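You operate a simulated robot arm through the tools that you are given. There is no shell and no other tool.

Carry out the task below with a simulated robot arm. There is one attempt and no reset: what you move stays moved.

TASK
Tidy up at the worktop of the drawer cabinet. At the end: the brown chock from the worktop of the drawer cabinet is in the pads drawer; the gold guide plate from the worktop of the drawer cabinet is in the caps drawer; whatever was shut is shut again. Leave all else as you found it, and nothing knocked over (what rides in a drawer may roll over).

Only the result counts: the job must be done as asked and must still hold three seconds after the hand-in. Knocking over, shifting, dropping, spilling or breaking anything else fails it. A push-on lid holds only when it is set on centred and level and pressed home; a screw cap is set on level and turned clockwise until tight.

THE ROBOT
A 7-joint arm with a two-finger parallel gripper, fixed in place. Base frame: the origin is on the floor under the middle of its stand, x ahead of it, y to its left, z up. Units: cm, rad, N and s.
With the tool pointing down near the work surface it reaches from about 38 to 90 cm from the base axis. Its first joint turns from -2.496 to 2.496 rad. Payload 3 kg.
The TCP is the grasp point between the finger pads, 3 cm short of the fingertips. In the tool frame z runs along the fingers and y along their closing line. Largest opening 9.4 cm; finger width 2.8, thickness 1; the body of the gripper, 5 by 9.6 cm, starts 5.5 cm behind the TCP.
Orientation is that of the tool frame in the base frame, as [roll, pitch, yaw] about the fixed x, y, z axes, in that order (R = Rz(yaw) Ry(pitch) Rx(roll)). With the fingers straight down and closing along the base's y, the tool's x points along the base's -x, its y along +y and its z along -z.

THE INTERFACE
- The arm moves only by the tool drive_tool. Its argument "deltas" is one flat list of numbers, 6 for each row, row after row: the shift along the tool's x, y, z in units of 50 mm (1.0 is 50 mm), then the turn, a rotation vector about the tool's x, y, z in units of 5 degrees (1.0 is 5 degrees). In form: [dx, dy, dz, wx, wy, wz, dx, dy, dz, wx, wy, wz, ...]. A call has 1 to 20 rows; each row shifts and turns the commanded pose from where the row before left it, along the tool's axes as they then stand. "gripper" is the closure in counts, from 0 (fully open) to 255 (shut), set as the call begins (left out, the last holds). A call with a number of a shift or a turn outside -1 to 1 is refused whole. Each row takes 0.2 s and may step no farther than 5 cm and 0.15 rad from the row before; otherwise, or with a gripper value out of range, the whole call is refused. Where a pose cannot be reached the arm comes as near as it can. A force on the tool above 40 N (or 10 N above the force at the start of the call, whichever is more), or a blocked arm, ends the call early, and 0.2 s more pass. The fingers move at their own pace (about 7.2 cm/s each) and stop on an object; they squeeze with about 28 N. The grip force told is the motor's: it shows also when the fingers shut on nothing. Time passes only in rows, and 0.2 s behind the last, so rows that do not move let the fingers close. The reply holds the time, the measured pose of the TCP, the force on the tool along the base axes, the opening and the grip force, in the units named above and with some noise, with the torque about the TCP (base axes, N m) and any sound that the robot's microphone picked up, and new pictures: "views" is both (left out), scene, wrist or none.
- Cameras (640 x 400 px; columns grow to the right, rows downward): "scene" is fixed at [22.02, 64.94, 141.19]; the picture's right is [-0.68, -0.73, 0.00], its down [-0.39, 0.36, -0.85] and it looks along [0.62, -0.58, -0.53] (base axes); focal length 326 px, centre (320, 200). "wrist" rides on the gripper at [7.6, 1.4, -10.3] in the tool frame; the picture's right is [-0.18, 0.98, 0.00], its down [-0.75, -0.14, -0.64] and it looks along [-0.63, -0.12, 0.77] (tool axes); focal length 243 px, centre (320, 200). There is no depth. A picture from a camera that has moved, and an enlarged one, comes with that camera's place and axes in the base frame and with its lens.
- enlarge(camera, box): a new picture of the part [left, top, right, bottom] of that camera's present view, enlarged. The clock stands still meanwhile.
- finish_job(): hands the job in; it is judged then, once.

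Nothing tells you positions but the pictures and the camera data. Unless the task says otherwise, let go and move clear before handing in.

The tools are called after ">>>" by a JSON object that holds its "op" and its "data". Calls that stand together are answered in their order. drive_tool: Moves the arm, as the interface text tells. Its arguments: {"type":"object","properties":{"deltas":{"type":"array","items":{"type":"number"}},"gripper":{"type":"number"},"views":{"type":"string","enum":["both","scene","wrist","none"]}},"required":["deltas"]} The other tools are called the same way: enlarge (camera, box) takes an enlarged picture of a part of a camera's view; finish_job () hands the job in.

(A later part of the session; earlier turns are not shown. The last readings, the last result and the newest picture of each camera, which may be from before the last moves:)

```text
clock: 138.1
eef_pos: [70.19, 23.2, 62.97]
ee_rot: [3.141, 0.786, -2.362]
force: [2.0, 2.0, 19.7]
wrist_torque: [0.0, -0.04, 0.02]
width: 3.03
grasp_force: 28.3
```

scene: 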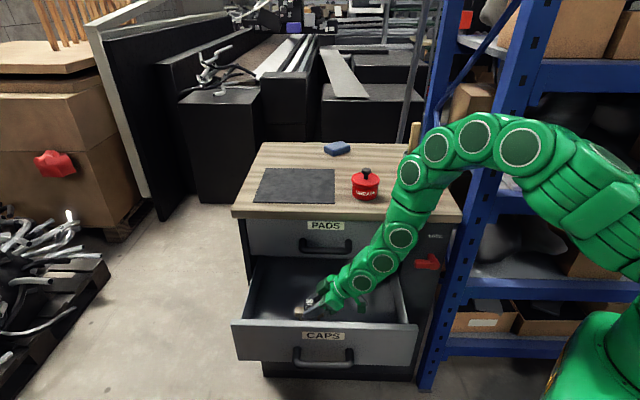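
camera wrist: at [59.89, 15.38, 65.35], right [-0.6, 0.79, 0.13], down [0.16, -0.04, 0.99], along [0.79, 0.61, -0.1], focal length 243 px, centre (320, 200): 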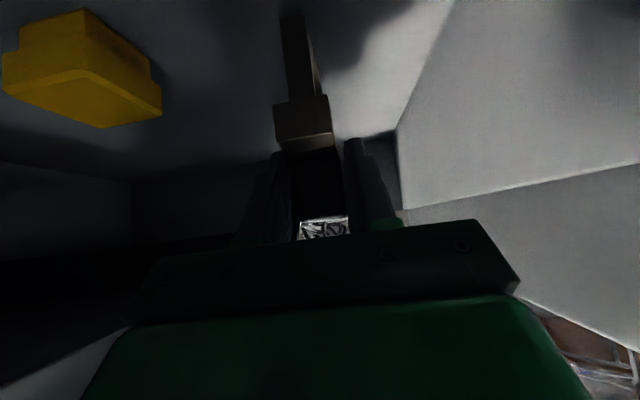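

The plate stands on the drawer floor. I open the fingers and withdraw along the tool axis.

>>> {"op": "drive_tool", "data": {"deltas": [0, 0, 0, 0, 0, 0, 0, 0, 0, 0, 0, 0, 0, 0, 0, 0, 0, 0, 0, 0, 0, 0, 0, 0], "gripper": 70, "views": "wrist"}}

>>> {"op": "drive_tool", "data": {"deltas": [0, 0, -0.3, 0, 0, 0, 0, 0, -0.4, 0, 0, 0, 0, 0, -0.5, 0, 0, 0]}}

>>> {"op": "enlarge", "data": {"camera": "wrist", "box": [180, 0, 480, 240]}}

```text
clock: 139.1
eef_pos: [69.98, 23.23, 62.75]
ee_rot: [-3.141, 0.781, -2.362]
force: [0.1, 0.1, 0.3]
wrist_torque: [0.01, 0.0, -0.02]
width: 6.79
grasp_force: 0.1
camera wrist: at [59.94, 15.36, 64.77], right [-0.6, 0.79, 0.13], down [0.16, -0.04, 0.99], along [0.79, 0.61, -0.1], focal length 243 px, centre (320, 200)
```

wrist: 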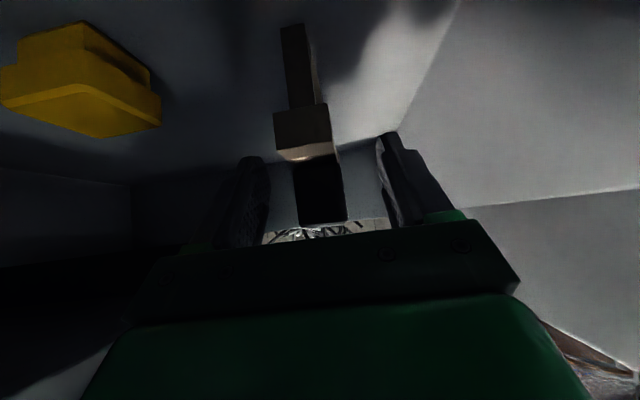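

```text
clock: 139.9
eef_pos: [66.77, 20.3, 67.15]
ee_rot: [3.138, 0.78, -2.364]
force: [0.3, 0.1, 0.2]
wrist_torque: [-0.01, 0.02, 0.03]
width: 6.84
grasp_force: 0.0
camera wrist: at [56.76, 12.41, 69.14], right [-0.6, 0.79, 0.13], down [0.16, -0.04, 0.99], along [0.79, 0.61, -0.1], focal length 243 px, centre (320, 200)
```

scene: 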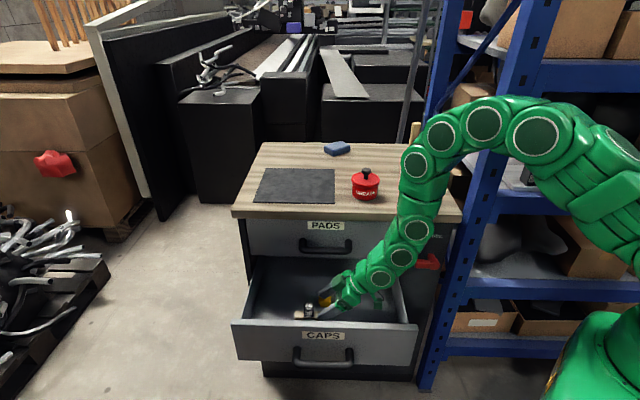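
wrist: 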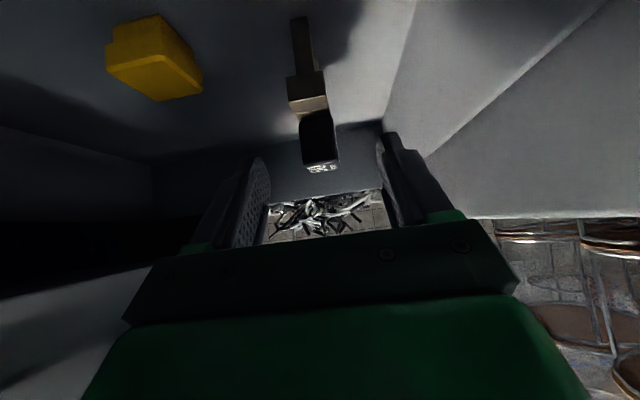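

```text
1.67 times, centred on (330, 120) of wrist
camera zoom: at [56.76, 12.41, 69.14], right [-0.6, 0.79, 0.13], down [0.16, -0.04, 0.99], along [0.79, 0.61, -0.1], focal length 404 px, centre (303, 333)
```

zoom: 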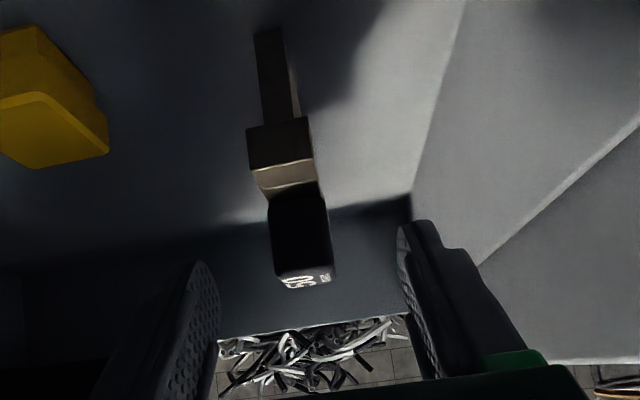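

The plate stands free. I withdraw further and rise out of the drawer.

>>> {"op": "drive_tool", "data": {"deltas": [0, 0, -0.8, 0, 0, 0, -0.645, 0, -0.646, 0, 0, 0, -0.645, 0, -0.646, 0, 0, 0, -0.645, 0, -0.646, 0, 0, 0, -0.645, 0, -0.646, 0, 0, 0, -0.645, 0, -0.646, 0, 0, 0, -0.645, 0, -0.646, 0, 0, 0, -0.645, 0, -0.646, 0, 0, 0]}}

>>> {"op": "enlarge", "data": {"camera": "scene", "box": [210, 200, 450, 380]}}

```text
clock: 141.7
eef_pos: [64.84, 18.39, 101.8]
ee_rot: [3.141, 0.782, -2.364]
force: [0.1, -0.1, 0.5]
wrist_torque: [0.0, 0.02, 0.0]
width: 6.8
grasp_force: 0.1
camera wrist: at [54.87, 10.49, 103.81], right [-0.6, 0.79, 0.13], down [0.16, -0.04, 0.99], along [0.79, 0.61, -0.1], focal length 243 px, centre (320, 200)
```

scene: 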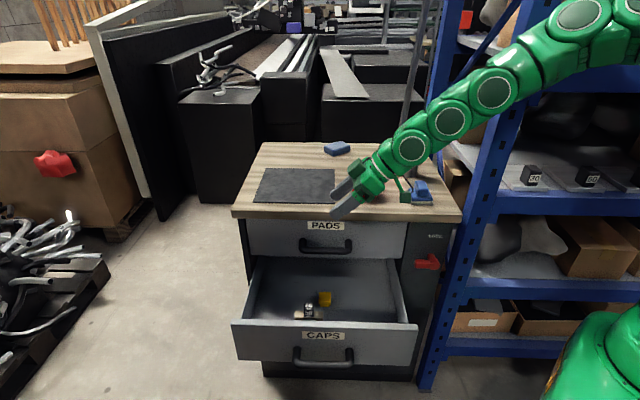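
wrist: 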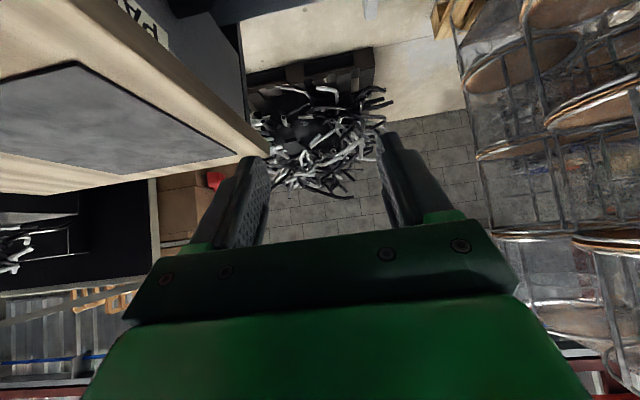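

```text
2.22 times, centred on (330, 290) of scene
camera zoom: at [22.02, 64.94, 141.19], right [-0.68, -0.73, 0.0], down [-0.39, 0.36, -0.85], along [0.62, -0.58, -0.53], focal length 726 px, centre (298, 0)
```

zoom: 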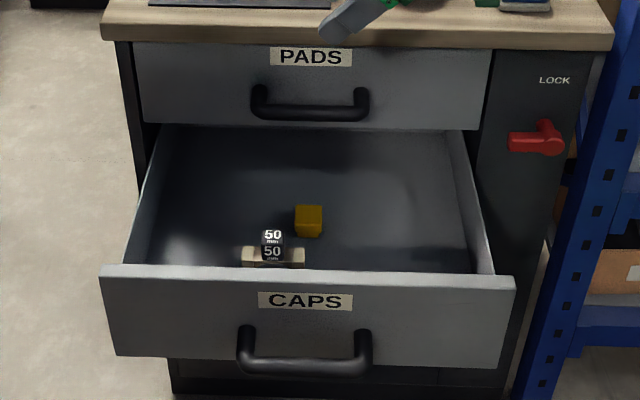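

The plate stands in the CAPS drawer beside the yellow cube. Now I turn the tool to the horizontal pushing pose in front of the cabinet.

>>> {"op": "drive_tool", "data": {"deltas": [0, 0, 0, 0, 1, 0, 0, 0, 0, 0, 1, 0, 0, 0, 0, 0, 1, 0, 0, 0, 0, 0, 1, 0, 0, 0, 0, 0, 1, 0, 0, 0, 0, 0, 1, 0, 0, 0, 0, 0, 1, 0, 0, 0, 0, 0, 1, 0, 0, 0, 0, 0, 1, 0, -0.1, 0.83, 0, 0, 0, 0, -0.1, 0.83, 0, 0, 0, 0, -0.1, 0.83, 0, 0, 0, 0, -0.1, 0.83, 0, 0, 0, 0, -0.1, 0.83, 0, 0, 0, 0, -0.1, 0.83, 0, 0, 0, 0], "gripper": 255, "views": "none"}}

>>> {"op": "drive_tool", "data": {"deltas": [0, 0, 0, 1, 0, 0, 0, 0, 0, 1, 0, 0, 0, 0, 0, 1, 0, 0, 0, 0, 0, 1, 0, 0, 0, 0, 0, 1, 0, 0, 0, 0, 0, 1, 0, 0, 0, 0, 0, 1, 0, 0, 0, 0, 0, 1, 0, 0, 0, 0, 0, 1, 0, 0, 0, 0, 0, 1, 0, 0, 0, 0, 0, 1, 0, 0, 0, 0, 0, 1, 0, 0, 0, 0, 0, 1, 0, 0, 0, 0, 0, 1, 0, 0, 0, 0, 0, 1, 0, 0, 0, 0, 0, 1, 0, 0, 0, 0, 0, 1, 0, 0, 0, 0, 0, 1, 0, 0]}}

```text
clock: 144.9
eef_pos: [49.46, 38.08, 101.74]
ee_rot: [3.139, -0.003, -2.364]
force: [-0.1, -0.7, 0.3]
wrist_torque: [0.01, 0.03, -0.01]
width: 0.0
grasp_force: 27.8
```

```text
clock: 148.7
eef_pos: [49.48, 38.34, 101.73]
ee_rot: [-1.571, -0.003, -2.364]
force: [-0.7, -0.5, -0.2]
wrist_torque: [-0.01, 0.02, 0.04]
width: 0.0
grasp_force: 27.5
camera wrist: at [36.89, 40.13, 100.42], right [0.13, 0.13, -0.98], down [0.09, 0.99, 0.14], along [0.99, -0.1, 0.12], focal length 243 px, centre (320, 200)
```

scene: 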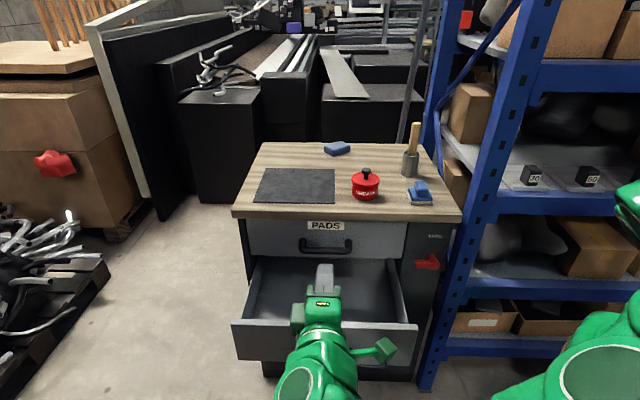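
wrist: 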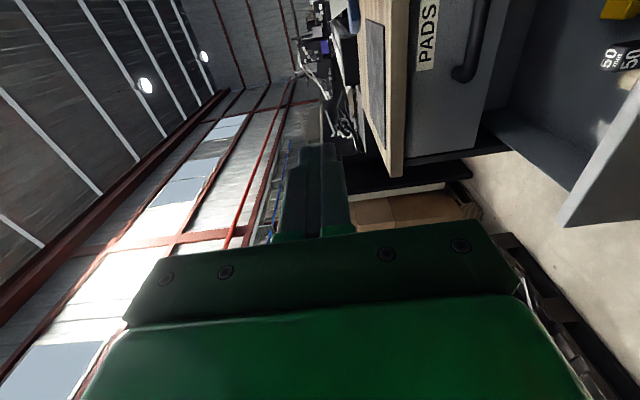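

I lower to just above the CAPS handle and approach the front.

>>> {"op": "drive_tool", "data": {"deltas": [0, 0.908, 0, 0, -0.1, 0, 0, 0.908, 0, 0, 0, 0, 0, 0.908, 0, 0, 0, 0, 0, 0.908, 0, 0, 0, 0, 0, 0.908, 0, 0, 0, 0, 0, 0.908, 0, 0, 0, 0, 0, 0.908, 0, 0, 0, 0, 0, 0.908, 0, 0, 0, 0, 0, 0, 0.9, 0, 0, 0, 0, 0, 0.9, 0, 0, 0]}}

```text
clock: 150.9
eef_pos: [55.89, 31.65, 65.31]
ee_rot: [-1.572, -0.005, -2.354]
force: [-0.1, 0.5, -0.6]
wrist_torque: [-0.02, 0.02, 0.0]
width: 0.0
grasp_force: 28.1
camera wrist: at [43.14, 33.49, 63.98], right [0.13, 0.13, -0.98], down [0.08, 0.99, 0.14], along [0.99, -0.09, 0.12], focal length 243 px, centre (320, 200)
```

scene: 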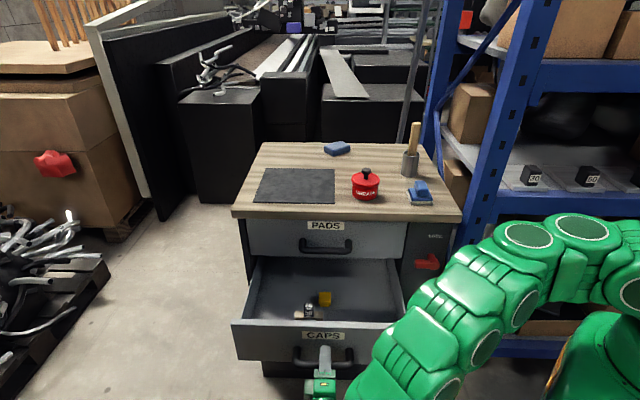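
wrist: 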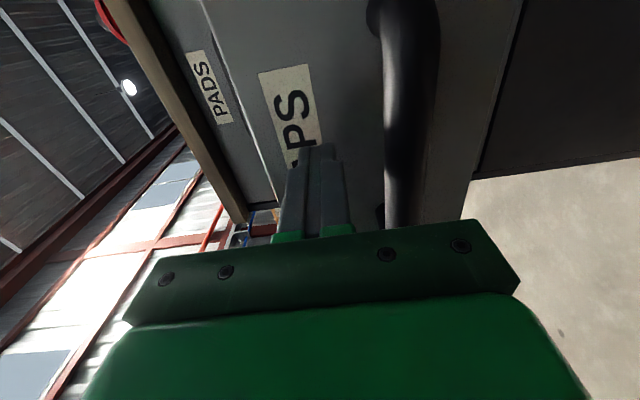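

I push the drawer in gently so the plate stays put.

>>> {"op": "drive_tool", "data": {"deltas": [0, 0, 0.2, 0, 0, 0, 0, 0, 0.15, 0, 0, 0, 0, 0, 0.15, 0, 0, 0, 0, 0, 0.2, 0, 0, 0, 0, 0, 0.2, 0, 0, 0, 0, 0, 0.2, 0, 0, 0, 0, 0, 0.2, 0, 0, 0, 0, 0, 0.2, 0, 0, 0, 0, 0, 0.2, 0, 0, 0, 0, 0, 0.2, 0, 0, 0, 0, 0, 0.2, 0, 0, 0, 0, 0, 0.2, 0, 0, 0, 0, 0, 0.2, 0, 0, 0, 0, 0, 0.2, 0, 0, 0]}}

>>> {"op": "enlarge", "data": {"camera": "scene", "box": [210, 200, 450, 380]}}

```text
clock: 153.9
eef_pos: [65.47, 22.15, 65.47]
ee_rot: [-1.572, -0.004, -2.356]
force: [0.7, 0.0, 0.4]
wrist_torque: [0.02, -0.03, 0.01]
width: 0.0
grasp_force: 27.7
camera wrist: at [52.81, 24.01, 64.17], right [0.13, 0.13, -0.98], down [0.08, 0.99, 0.14], along [0.99, -0.09, 0.12], focal length 243 px, centre (320, 200)
```

scene: 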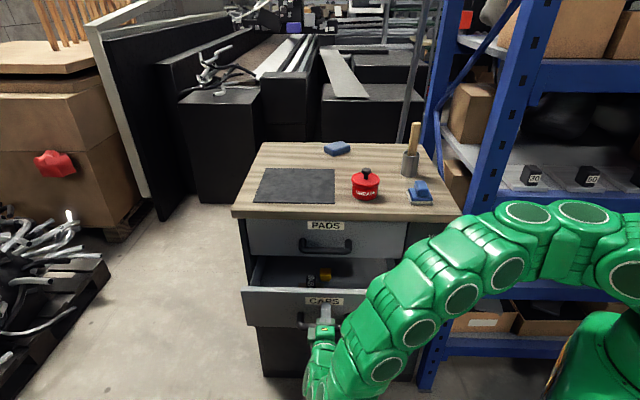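
wrist: 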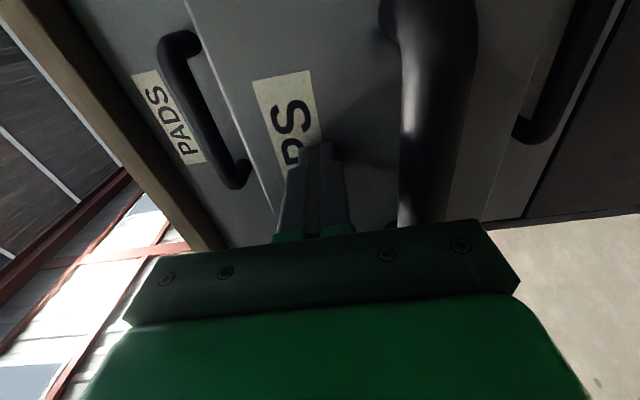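

```text
2.22 times, centred on (330, 290) of scene
camera zoom: at [22.02, 64.94, 141.19], right [-0.68, -0.73, 0.0], down [-0.39, 0.36, -0.85], along [0.62, -0.58, -0.53], focal length 726 px, centre (298, 0)
```

zoom: 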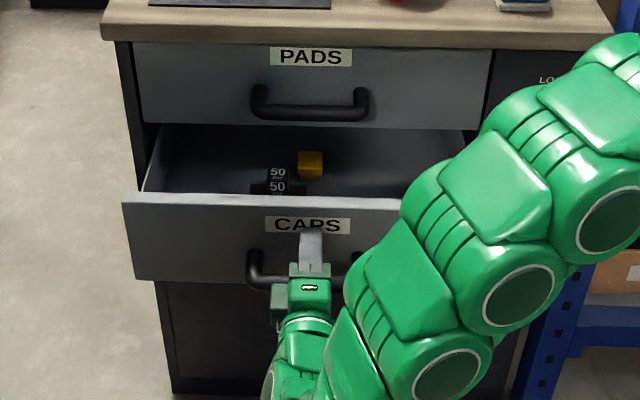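

The plate rides along upright. I continue closing.

>>> {"op": "drive_tool", "data": {"deltas": [0, 0, 0.2, 0, 0, 0, 0, 0, 0.2, 0, 0, 0, 0, 0, 0.2, 0, 0, 0, 0, 0, 0.2, 0, 0, 0, 0, 0, 0.2, 0, 0, 0, 0, 0, 0.2, 0, 0, 0, 0, 0, 0.2, 0, 0, 0, 0, 0, 0.2, 0, 0, 0, 0, 0, 0.2, 0, 0, 0, 0, 0, 0.2, 0, 0, 0, 0, 0, 0.2, 0, 0, 0, 0, 0, 0.15, 0, 0, 0, 0, 0, 0.1, 0, 0, 0], "views": "none"}}

>>> {"op": "drive_tool", "data": {"deltas": [0, 0, 0.08, 0, 0, 0, 0, 0, 0.08, 0, 0, 0, 0, 0, 0.08, 0, 0, 0, 0, 0, 0.08, 0, 0, 0, 0, 0, 0.08, 0, 0, 0, 0, 0, 0.08, 0, 0, 0, 0, 0, 0.08, 0, 0, 0]}}

```text
clock: 156.7
eef_pos: [74.02, 13.5, 65.38]
ee_rot: [-1.57, -0.003, -2.356]
force: [-0.2, -0.3, -0.3]
wrist_torque: [-0.02, 0.03, 0.0]
width: 0.0
grasp_force: 28.0
```

```text
clock: 158.2
eef_pos: [75.71, 11.91, 65.23]
ee_rot: [-1.573, -0.001, -2.347]
force: [-22.2, 55.3, 5.8]
wrist_torque: [0.05, -0.3, -0.01]
width: 0.0
grasp_force: 28.0
stopped in row 7: the force on the tool passed its limit at 56 N (the readings are from after the stop); the commanded pose is now the measured one
camera wrist: at [62.95, 13.72, 64.04], right [0.13, 0.13, -0.98], down [0.07, 0.99, 0.14], along [0.99, -0.09, 0.11], focal length 243 px, centre (320, 200)
```

scene: 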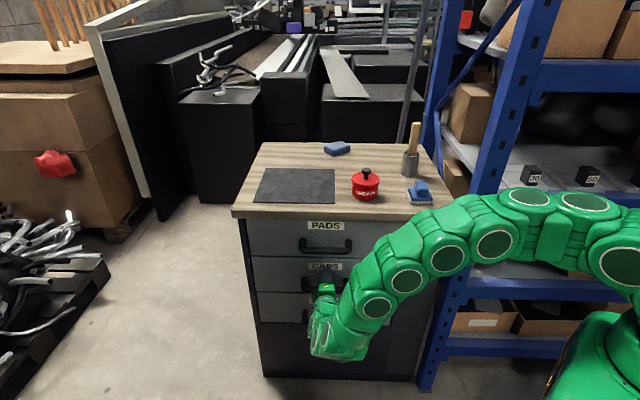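
wrist: 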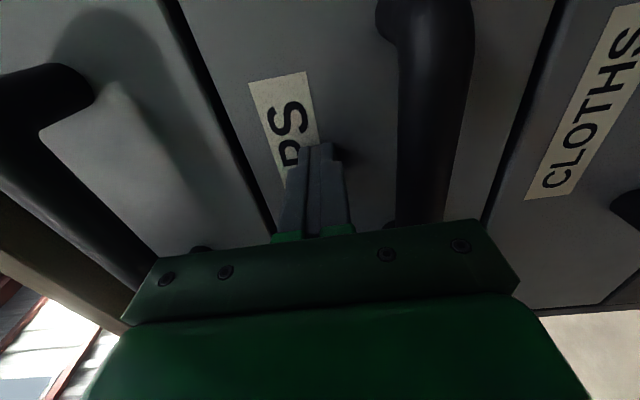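

CAPS is shut against its stop like PADS. The red lock lever was originally up (locked), so I'll put it back. First I retreat from the drawer, raise the tool and turn it vertical.

>>> {"op": "drive_tool", "data": {"deltas": [0, 0, -0.6, 0, 0, 0, 0, 0, -0.85, 0, 0, 0, 0, 0, -0.85, 0, 0, 0, 0, 0, -0.85, 0, 0, 0, 0, 0, -0.85, 0, 0, 0, 0, -0.9, 0, 0, 0, 0, 0, -0.9, 0, 0, 0, 0, 0, -0.9, 0, 0, 0, 0, 0, -0.9, 0, 0, 0, 0, 0, -0.9, 0, 0, 0, 0, 0, -0.9, 0, 0, 0, 0, 0, -0.9, 0, 0, 0, 0, 0, -0.9, 0, 0, 0, 0]}}

>>> {"op": "enlarge", "data": {"camera": "scene", "box": [210, 190, 470, 380]}}

```text
clock: 161.0
eef_pos: [61.61, 25.61, 101.43]
ee_rot: [-1.57, -0.005, -2.361]
force: [0.6, 0.1, -0.3]
wrist_torque: [-0.02, -0.03, -0.05]
width: 0.0
grasp_force: 27.3
camera wrist: at [48.92, 27.55, 100.09], right [0.13, 0.13, -0.98], down [0.08, 0.99, 0.14], along [0.99, -0.1, 0.11], focal length 243 px, centre (320, 200)
```

scene: 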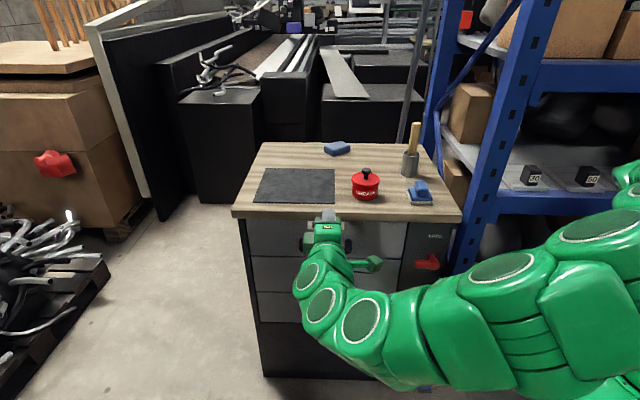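
wrist: 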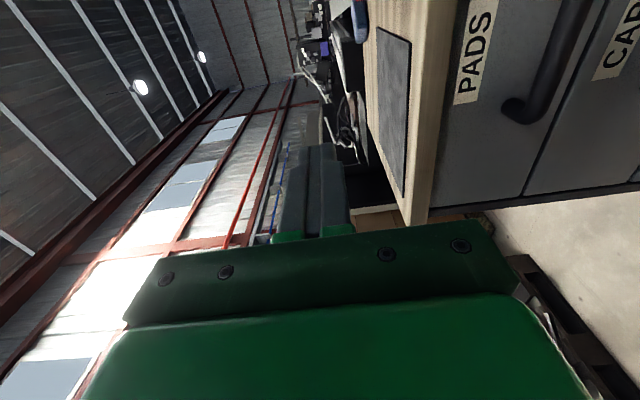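

```text
2.11 times, centred on (340, 285) of scene
camera zoom: at [22.02, 64.94, 141.19], right [-0.68, -0.73, 0.0], down [-0.39, 0.36, -0.85], along [0.62, -0.58, -0.53], focal length 687 px, centre (278, 21)
```

zoom: 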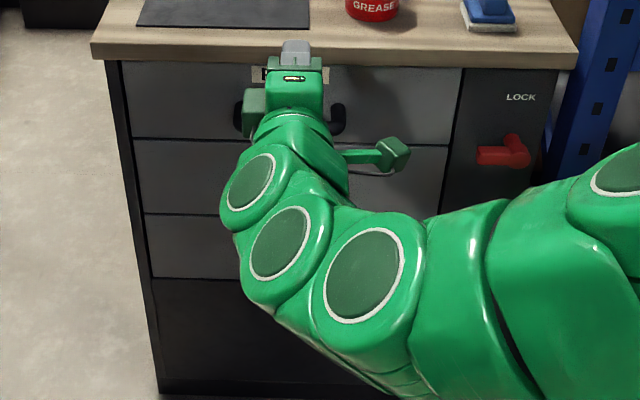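

Both drawers are shut. I turn the tool to vertical and then to the orientation for reaching the lever.

>>> {"op": "drive_tool", "data": {"deltas": [0, 0, 0, -1, 0, 0, 0, 0, 0, -1, 0, 0, 0, 0, 0, -1, 0, 0, 0, 0, 0, -1, 0, 0, 0, 0, 0, -1, 0, 0, 0, 0, 0, -1, 0, 0, 0, 0, 0, -1, 0, 0, 0, 0, 0, -1, 0, 0, 0, 0, 0, -1, 0, 0, 0, 0, 0, -1, 0, 0, 0, 0, 0, -1, 0, 0, 0, 0, 0, -1, 0, 0, 0, 0, 0, -1, 0, 0, 0, 0, 0, -1, 0, 0, 0, 0, 0, -1, 0, 0, 0, 0, 0, -1, 0, 0, 0, 0, 0, -1, 0, 0, 0, 0, 0, -1, 0, 0], "views": "none"}}

>>> {"op": "drive_tool", "data": {"deltas": [0, 0, 0, 0, 0, 1, 0, 0, 0, 0, 0, 1, 0, 0, 0, 0, 0, 1, 0, 0, 0, 0, 0, 1, 0, 0, 0, 0, 0, 1, 0, 0, 0, 0, 0, 1, 0, 0, 0, 0, 0, 1, 0, 0, 0, 0, 0, 1, 0, 0, 0, 0, 0, 1, 0, 0, 0, 0, 0, 1, 0, 0, 0, 0, 0, 1, 0, 0, 0, 0, 0, 1, 0, 0, 0, 0, 0, 1, 0, 0, 0, 0, 0, 1, 0, 0, 0, 0, 0, 1, 0, 0, 0, 0, 0, 1, 0, 0, 0, 0, 0, 1, 0, 0, 0, 0, 0, 1], "views": "none"}}

>>> {"op": "drive_tool", "data": {"deltas": [0, 0, 0, 0, -1, 0, 0, 0, 0, 0, -1, 0, 0, 0, 0, 0, -1, 0, 0, 0, 0, 0, -1, 0, 0, 0, 0, 0, -1, 0, 0, 0, 0, 0, -1, 0, 0, 0, 0, 0, -1, 0, 0, 0, 0, 0, -1, 0]}}

```text
clock: 164.8
eef_pos: [61.77, 25.48, 101.39]
ee_rot: [3.138, -0.005, -2.36]
force: [0.8, 0.0, -0.3]
wrist_torque: [-0.04, 0.01, -0.02]
width: 0.02
grasp_force: 28.1
```

```text
clock: 168.6
eef_pos: [61.86, 25.55, 101.27]
ee_rot: [-3.138, -0.001, 2.35]
force: [0.0, -0.7, 0.9]
wrist_torque: [0.02, -0.05, -0.03]
width: 0.0
grasp_force: 27.5
```

```text
clock: 170.4
eef_pos: [61.79, 25.55, 101.35]
ee_rot: [-3.135, 0.697, 2.356]
force: [0.1, 0.2, 0.1]
wrist_torque: [0.0, 0.01, 0.01]
width: 0.0
grasp_force: 28.5
camera wrist: at [53.95, 35.33, 104.33], right [0.8, 0.59, 0.11], down [0.02, -0.21, 0.98], along [0.6, -0.78, -0.18], focal length 243 px, centre (320, 200)
```

scene: 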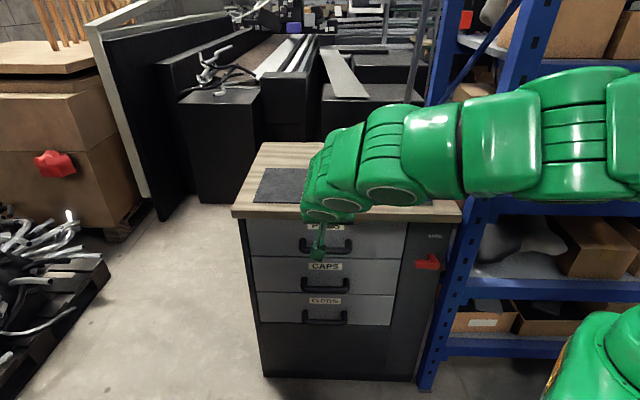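
wrist: 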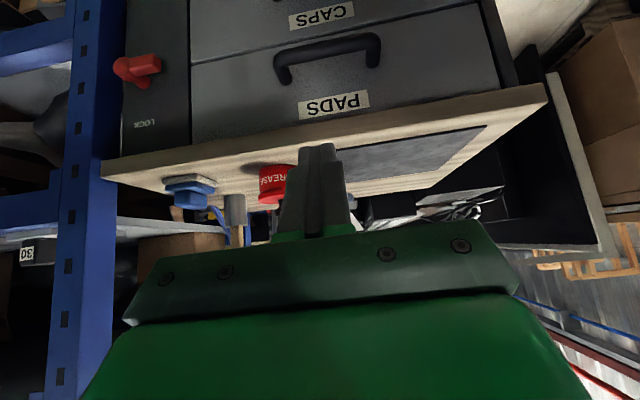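

The lever is visible at the upper left. I'll enlarge it to measure its present position.

>>> {"op": "enlarge", "data": {"camera": "wrist", "box": [90, 30, 200, 140]}}

>>> {"op": "enlarge", "data": {"camera": "scene", "box": [390, 220, 460, 290]}}

```text
3.64 times, centred on (145, 85) of wrist
camera zoom: at [53.95, 35.33, 104.33], right [0.8, 0.59, 0.11], down [0.02, -0.21, 0.98], along [0.6, -0.78, -0.18], focal length 882 px, centre (956, 618)
```

zoom: 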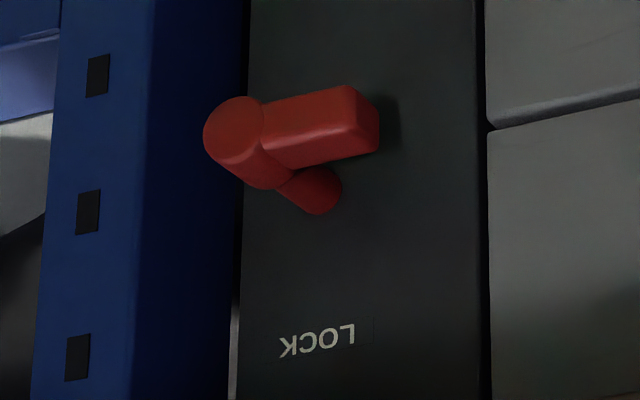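

```text
5.71 times, centred on (425, 255) of scene
camera zoom: at [22.02, 64.94, 141.19], right [-0.68, -0.73, 0.0], down [-0.39, 0.36, -0.85], along [0.62, -0.58, -0.53], focal length 1866 px, centre (-280, -114)
```

zoom: 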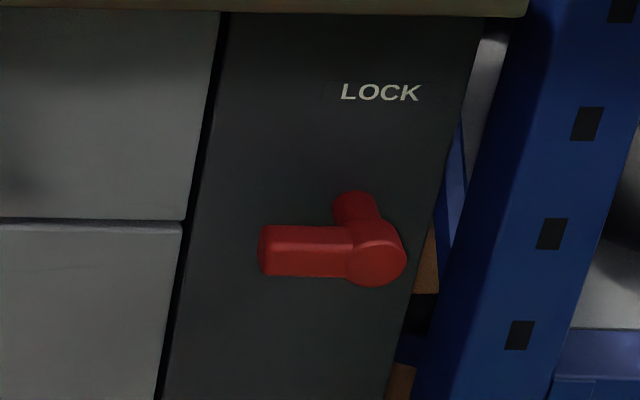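

I move to the right along the front, still high and clear, and lean the tool by 60° so the fingers point to the right and slightly down.

>>> {"op": "drive_tool", "data": {"deltas": [0, -0.8, 0, 0, 0, 0, 0, -0.8, 0, 0, 0, 0, 0, -0.8, 0, 0, 0, 0, 0, -0.8, 0, 0, 0, 0, 0, 0, 0, 1, 0, 0, 0, 0, 0, 1, 0, 0, 0, 0, 0, 1, 0, 0, 0, 0, 0, 1, 0, 0, 0, 0, 0, 1, 0, 0, 0, 0, 0, 1, 0, 0]}}

```text
clock: 172.6
eef_pos: [50.46, 14.27, 101.39]
ee_rot: [-2.609, 0.699, 2.357]
force: [0.5, -0.6, -0.4]
wrist_torque: [-0.04, 0.03, 0.03]
width: 0.0
grasp_force: 28.1
camera wrist: at [47.13, 26.69, 102.85], right [0.93, 0.27, -0.26], down [0.27, 0.02, 0.96], along [0.27, -0.96, -0.06], focal length 243 px, centre (320, 200)
```

scene: 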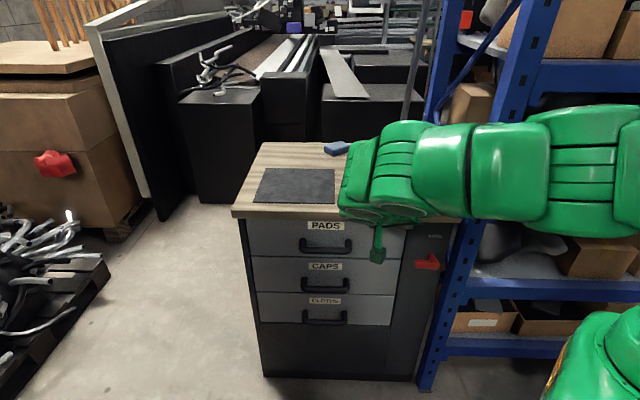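
wrist: 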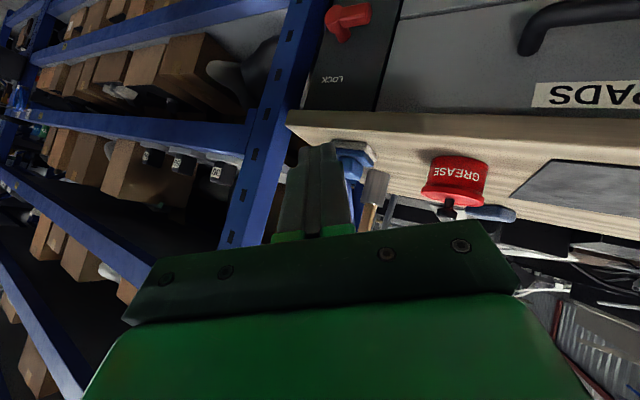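

The pose is fine so far. I lean another 30°.

>>> {"op": "drive_tool", "data": {"deltas": [0, 0, 0, 1, 0, 0, 0, 0, 0, 1, 0, 0, 0, 0, 0, 1, 0, 0, 0, 0, 0, 1, 0, 0, 0, 0, 0, 1, 0, 0, 0, 0, 0, 1, 0, 0]}}

```text
clock: 174.2
eef_pos: [51.67, 11.56, 102.33]
ee_rot: [-2.011, 0.82, 2.44]
force: [0.5, -1.1, 0.7]
wrist_torque: [-0.01, 0.03, 0.01]
width: 0.0
grasp_force: 28.3
stopped in row 6: the arm was blocked; the commanded pose is now the measured one
camera wrist: at [52.3, 23.85, 99.01], right [0.86, -0.18, -0.47], down [0.5, 0.26, 0.82], along [-0.03, -0.95, 0.31], focal length 243 px, centre (320, 200)
```

scene: 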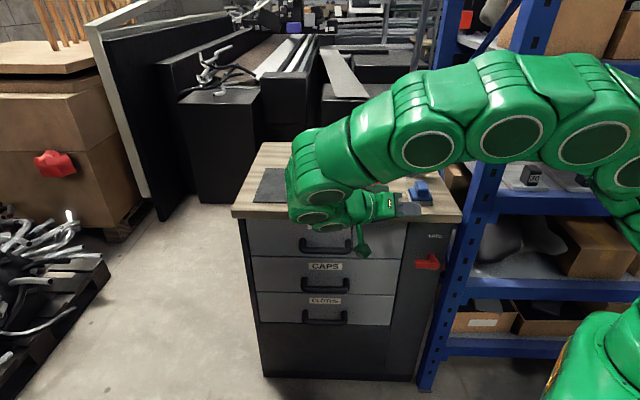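
wrist: 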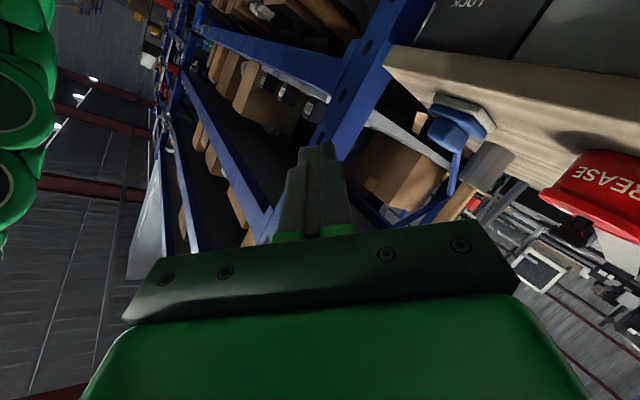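

That lean hit a joint limit, so I back off to a 45° lean, which is enough to get under the lever's end.

>>> {"op": "drive_tool", "data": {"deltas": [0, 0, 0, -0.825, 0.345, -0.186, 0, 0, 0, -0.825, 0.345, -0.186, 0, 0, 0, -0.825, 0.345, -0.186, 0, 0, 0, -0.825, 0.345, -0.186]}}

```text
clock: 175.2
eef_pos: [51.7, 11.57, 102.32]
ee_rot: [-2.359, 0.699, 2.359]
force: [-0.8, -0.3, 0.3]
wrist_torque: [-0.01, 0.01, 0.0]
width: 0.0
grasp_force: 27.7
camera wrist: at [50.53, 24.37, 102.36], right [0.91, 0.08, -0.41], down [0.41, 0.09, 0.91], along [0.11, -0.99, 0.05], focal length 243 px, centre (320, 200)
```

scene: 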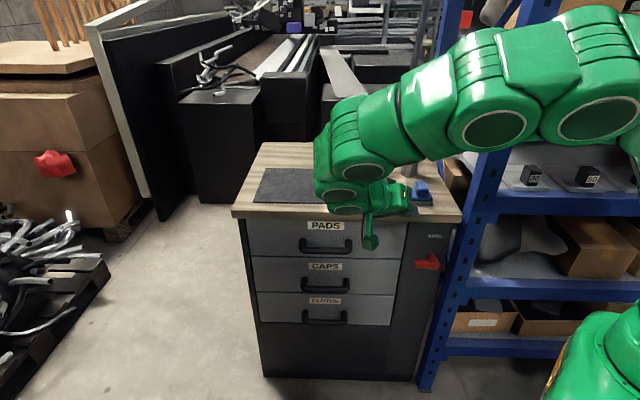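
wrist: 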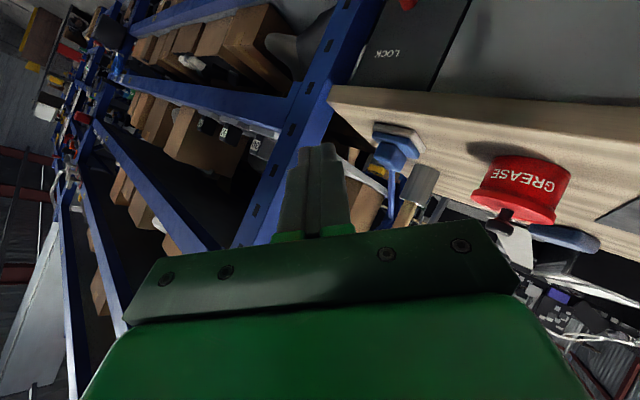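

That orientation is reached cleanly. I descend in front of the cabinet, keeping well off the drawer handles.

>>> {"op": "drive_tool", "data": {"deltas": [0.524, 0.436, 0.588, 0, 0, 0, 0.524, 0.436, 0.588, 0, 0, 0, 0.524, 0.436, 0.588, 0, 0, 0, 0.524, 0.436, 0.588, 0, 0, 0, 0.524, 0.436, 0.588, 0, 0, 0]}}

```text
clock: 176.4
eef_pos: [51.08, 8.57, 80.31]
ee_rot: [-2.358, 0.699, 2.357]
force: [0.5, 0.3, 1.2]
wrist_torque: [-0.02, -0.02, 0.02]
width: 0.01
grasp_force: 28.0
camera wrist: at [50.01, 21.34, 80.4], right [0.91, 0.08, -0.41], down [0.41, 0.09, 0.91], along [0.11, -0.99, 0.05], focal length 243 px, centre (320, 200)
```

scene: 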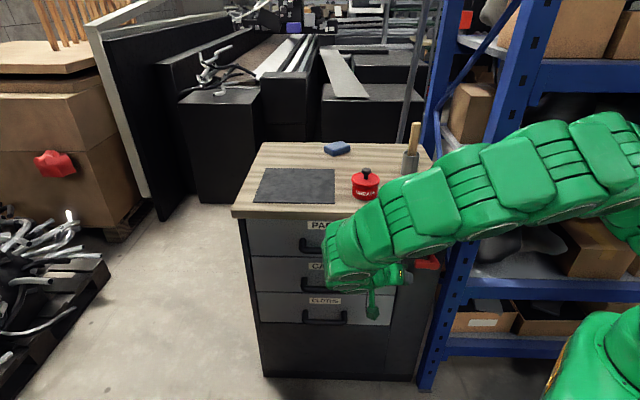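
wrist: 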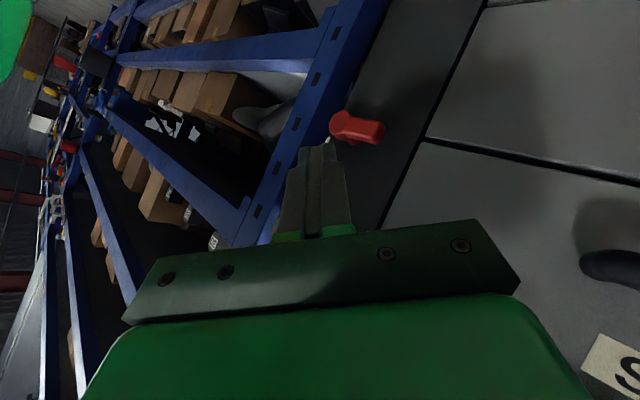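

The lever is just ahead of the fingers. I drop below its level while still in front of it.

>>> {"op": "drive_tool", "data": {"deltas": [0.168, 0.284, 0.652, 0, 0, 0, 0.168, 0.284, 0.652, 0, 0, 0, 0.168, 0.284, 0.652, 0, 0, 0, 0.168, 0.284, 0.652, 0, 0, 0]}}

>>> {"op": "enlarge", "data": {"camera": "wrist", "box": [240, 60, 440, 240]}}

>>> {"op": "enlarge", "data": {"camera": "scene", "box": [340, 200, 460, 320]}}

```text
clock: 177.4
eef_pos: [51.31, 0.74, 67.76]
ee_rot: [-2.354, 0.698, 2.359]
force: [0.4, 0.1, 0.6]
wrist_torque: [-0.02, 0.01, -0.05]
width: 0.0
grasp_force: 28.4
camera wrist: at [50.17, 13.48, 67.78], right [0.91, 0.08, -0.41], down [0.41, 0.09, 0.91], along [0.11, -0.99, 0.05], focal length 243 px, centre (320, 200)
```

scene: 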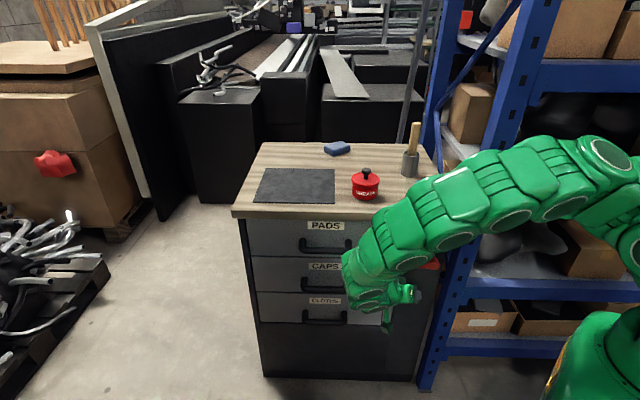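
wrist: 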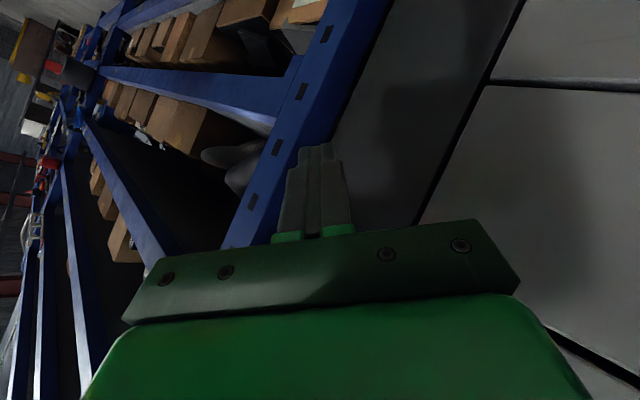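

```text
2.22 times, centred on (340, 150) of wrist
camera zoom: at [50.17, 13.48, 67.78], right [0.91, 0.08, -0.41], down [0.41, 0.09, 0.91], along [0.11, -0.99, 0.05], focal length 539 px, centre (276, 311)
```

zoom: 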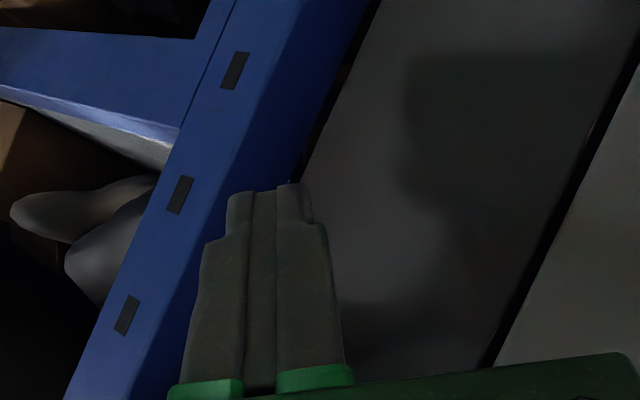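

```text
3.33 times, centred on (400, 260) of scene
camera zoom: at [22.02, 64.94, 141.19], right [-0.68, -0.73, 0.0], down [-0.39, 0.36, -0.85], along [0.62, -0.58, -0.53], focal length 1088 px, centre (53, 0)
```

zoom: 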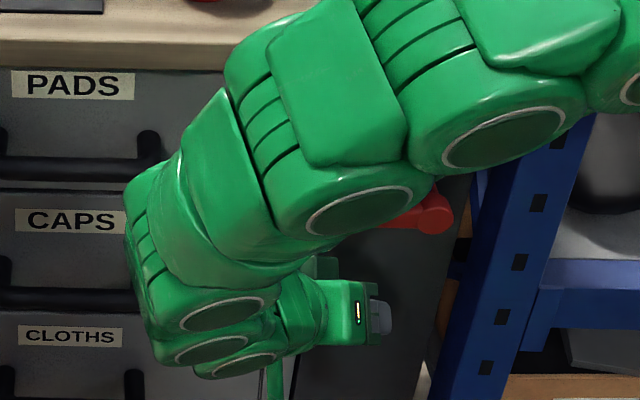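

The fingertips are now below and in front of the lever's arm. I move in towards the panel, under the arm.

>>> {"op": "drive_tool", "data": {"deltas": [-0.332, 0.169, 0.225, 0, 0, 0, -0.332, 0.169, 0.225, 0, 0, 0, -0.332, 0.169, 0.225, 0, 0, 0]}}

>>> {"op": "enlarge", "data": {"camera": "scene", "box": [340, 200, 460, 320]}}

```text
clock: 178.2
eef_pos: [55.67, -4.03, 67.58]
ee_rot: [-2.36, 0.699, 2.356]
force: [1.1, 0.1, -0.5]
wrist_torque: [0.03, -0.02, 0.03]
width: 0.0
grasp_force: 28.2
camera wrist: at [54.54, 8.74, 67.8], right [0.91, 0.08, -0.41], down [0.41, 0.09, 0.91], along [0.11, -0.99, 0.05], focal length 243 px, centre (320, 200)
```

scene: 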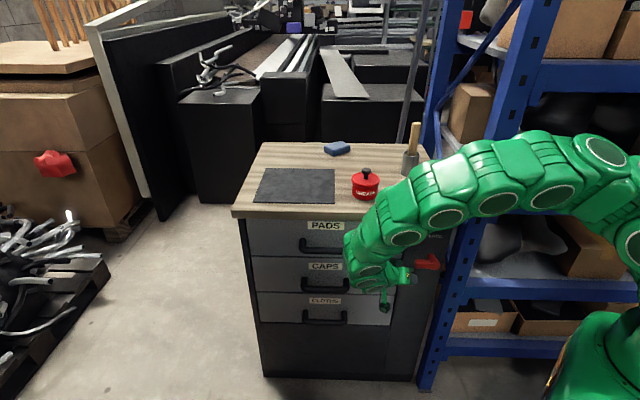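
wrist: 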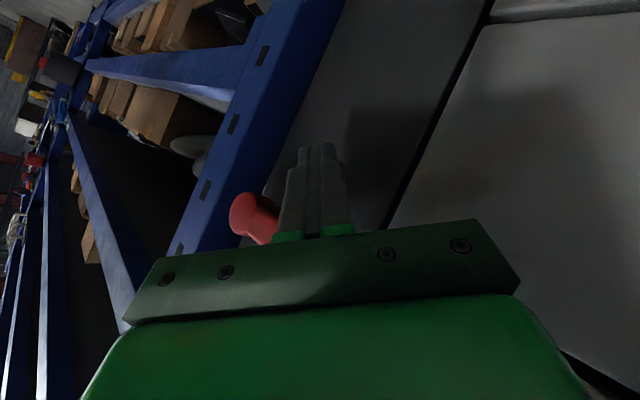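

```text
3.33 times, centred on (400, 260) of scene
camera zoom: at [22.02, 64.94, 141.19], right [-0.68, -0.73, 0.0], down [-0.39, 0.36, -0.85], along [0.62, -0.58, -0.53], focal length 1088 px, centre (53, 0)
```

zoom: 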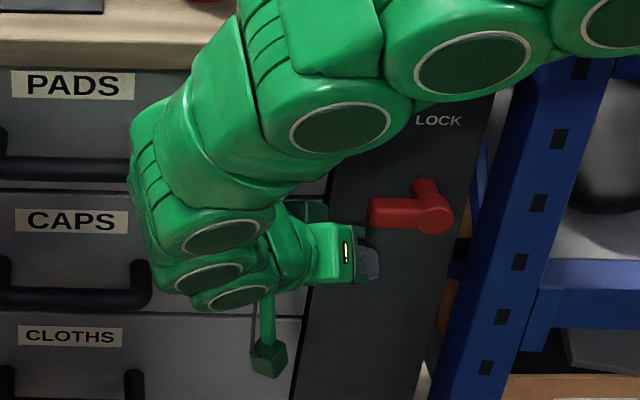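

The fingers are under the lever's arm. I raise in small steps to lift the arm.

>>> {"op": "drive_tool", "data": {"deltas": [-0.0643, -0.0542, -0.0542, 0, 0, 0, -0.0643, -0.0542, -0.0542, 0, 0, 0, -0.0643, -0.0542, -0.0542, 0, 0, 0, -0.0643, -0.0542, -0.0542, 0, 0, 0, -0.0643, -0.0542, -0.0542, 0, 0, 0]}}

>>> {"op": "enlarge", "data": {"camera": "scene", "box": [340, 200, 460, 320]}}

```text
clock: 179.4
eef_pos: [55.61, -4.26, 70.38]
ee_rot: [-2.357, 0.698, 2.355]
force: [-0.1, 6.1, -3.3]
wrist_torque: [-0.03, 0.0, 0.01]
width: 0.0
grasp_force: 28.6
camera wrist: at [54.47, 8.53, 70.34], right [0.91, 0.08, -0.41], down [0.41, 0.09, 0.91], along [0.11, -0.99, 0.05], focal length 243 px, centre (320, 200)
```

scene: 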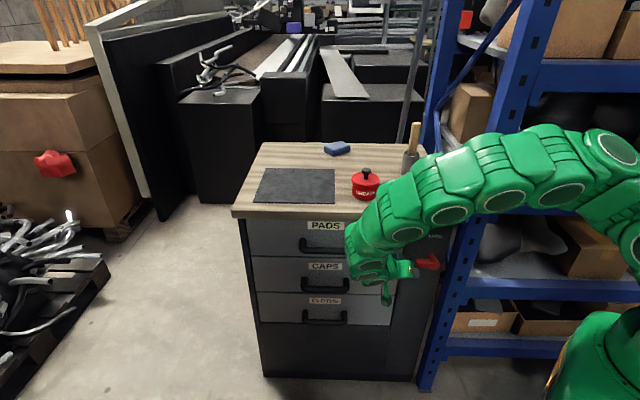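
wrist: 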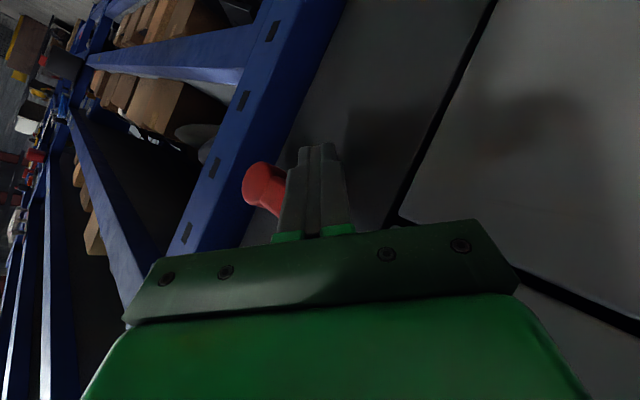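

```text
3.33 times, centred on (400, 260) of scene
camera zoom: at [22.02, 64.94, 141.19], right [-0.68, -0.73, 0.0], down [-0.39, 0.36, -0.85], along [0.62, -0.58, -0.53], focal length 1088 px, centre (53, 0)
```

zoom: 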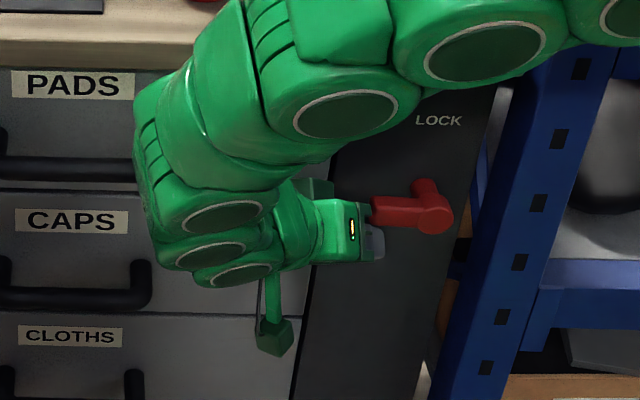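

Light contact now. I continue lifting.

>>> {"op": "drive_tool", "data": {"deltas": [-0.0643, -0.0542, -0.0542, 0, 0, 0, -0.0643, -0.0542, -0.0542, 0, 0, 0, -0.0643, -0.0542, -0.0542, 0, 0, 0, -0.0643, -0.0542, -0.0542, 0, 0, 0, -0.0643, -0.0542, -0.0542, 0, 0, 0]}}

>>> {"op": "enlarge", "data": {"camera": "scene", "box": [340, 200, 460, 320]}}

```text
clock: 180.6
eef_pos: [55.66, -4.46, 72.72]
ee_rot: [-2.354, 0.698, 2.358]
force: [0.1, -1.1, -2.1]
wrist_torque: [0.03, -0.01, -0.01]
width: 0.01
grasp_force: 27.8
camera wrist: at [54.46, 8.41, 72.69], right [0.91, 0.08, -0.41], down [0.41, 0.09, 0.91], along [0.11, -0.99, 0.05], focal length 243 px, centre (320, 200)
```

scene: 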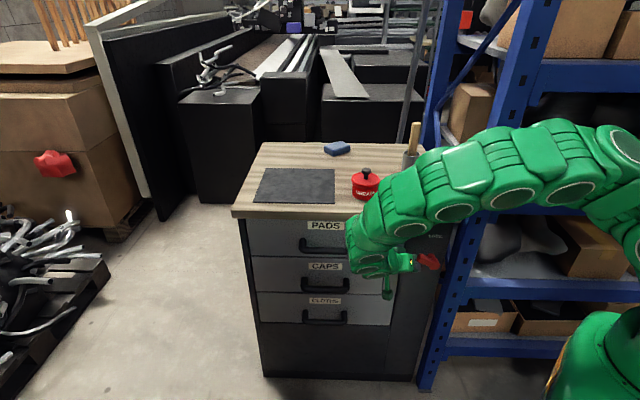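
wrist: 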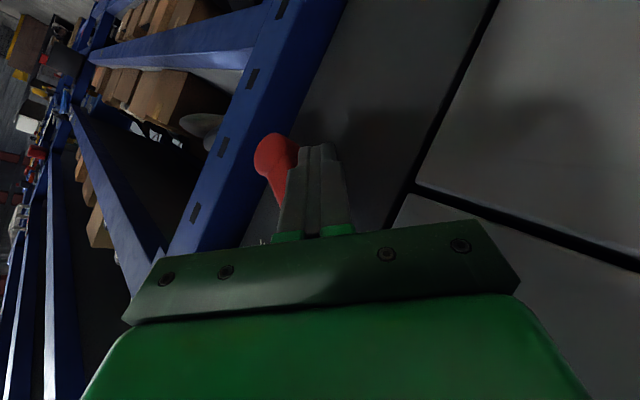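

```text
3.33 times, centred on (400, 260) of scene
camera zoom: at [22.02, 64.94, 141.19], right [-0.68, -0.73, 0.0], down [-0.39, 0.36, -0.85], along [0.62, -0.58, -0.53], focal length 1088 px, centre (53, 0)
```

zoom: 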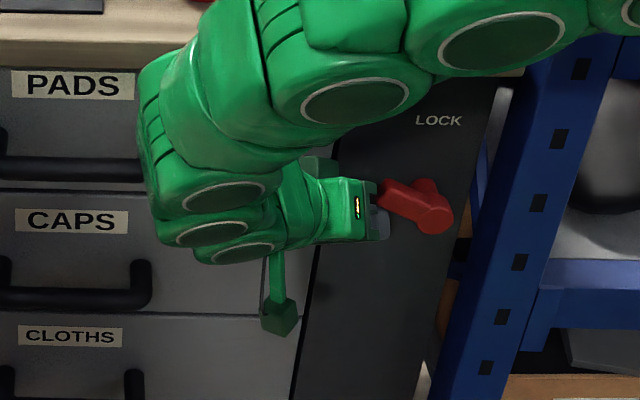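

The lever's arm is rotating up. I keep raising.

>>> {"op": "drive_tool", "data": {"deltas": [-0.0643, -0.0542, -0.0542, 0, 0, 0, -0.0643, -0.0542, -0.0542, 0, 0, 0, -0.0643, -0.0542, -0.0542, 0, 0, 0, -0.0643, -0.0542, -0.0542, 0, 0, 0, -0.0643, -0.0542, -0.0542, 0, 0, 0, -0.0643, -0.0542, -0.0542, 0, 0, 0]}}

>>> {"op": "enlarge", "data": {"camera": "scene", "box": [340, 200, 460, 320]}}

>>> {"op": "enlarge", "data": {"camera": "wrist", "box": [200, 80, 400, 240]}}

```text
clock: 182.0
eef_pos: [55.51, -4.21, 75.74]
ee_rot: [-2.355, 0.7, 2.356]
force: [1.0, 0.1, 0.1]
wrist_torque: [0.03, 0.02, 0.0]
width: 0.0
grasp_force: 27.7
camera wrist: at [54.41, 8.47, 75.73], right [0.91, 0.08, -0.41], down [0.41, 0.09, 0.91], along [0.11, -0.99, 0.05], focal length 243 px, centre (320, 200)
```

scene: 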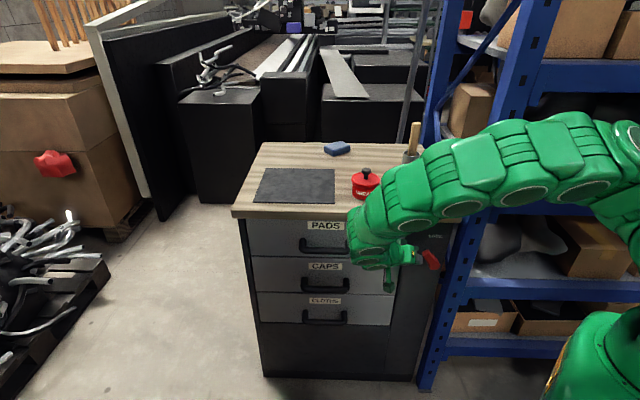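
wrist: 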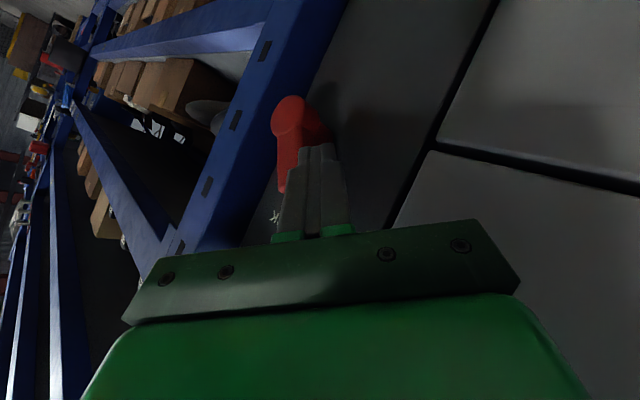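

```text
3.33 times, centred on (400, 260) of scene
camera zoom: at [22.02, 64.94, 141.19], right [-0.68, -0.73, 0.0], down [-0.39, 0.36, -0.85], along [0.62, -0.58, -0.53], focal length 1088 px, centre (53, 0)
```

zoom: 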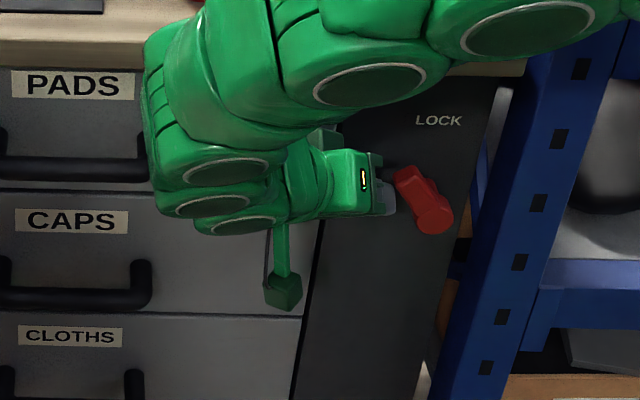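

```text
2.50 times, centred on (300, 160) of wrist
camera zoom: at [54.41, 8.47, 75.73], right [0.91, 0.08, -0.41], down [0.41, 0.09, 0.91], along [0.11, -0.99, 0.05], focal length 606 px, centre (370, 300)
```

zoom: 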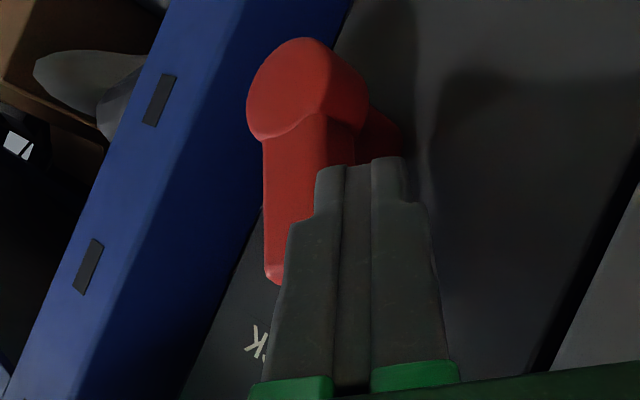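

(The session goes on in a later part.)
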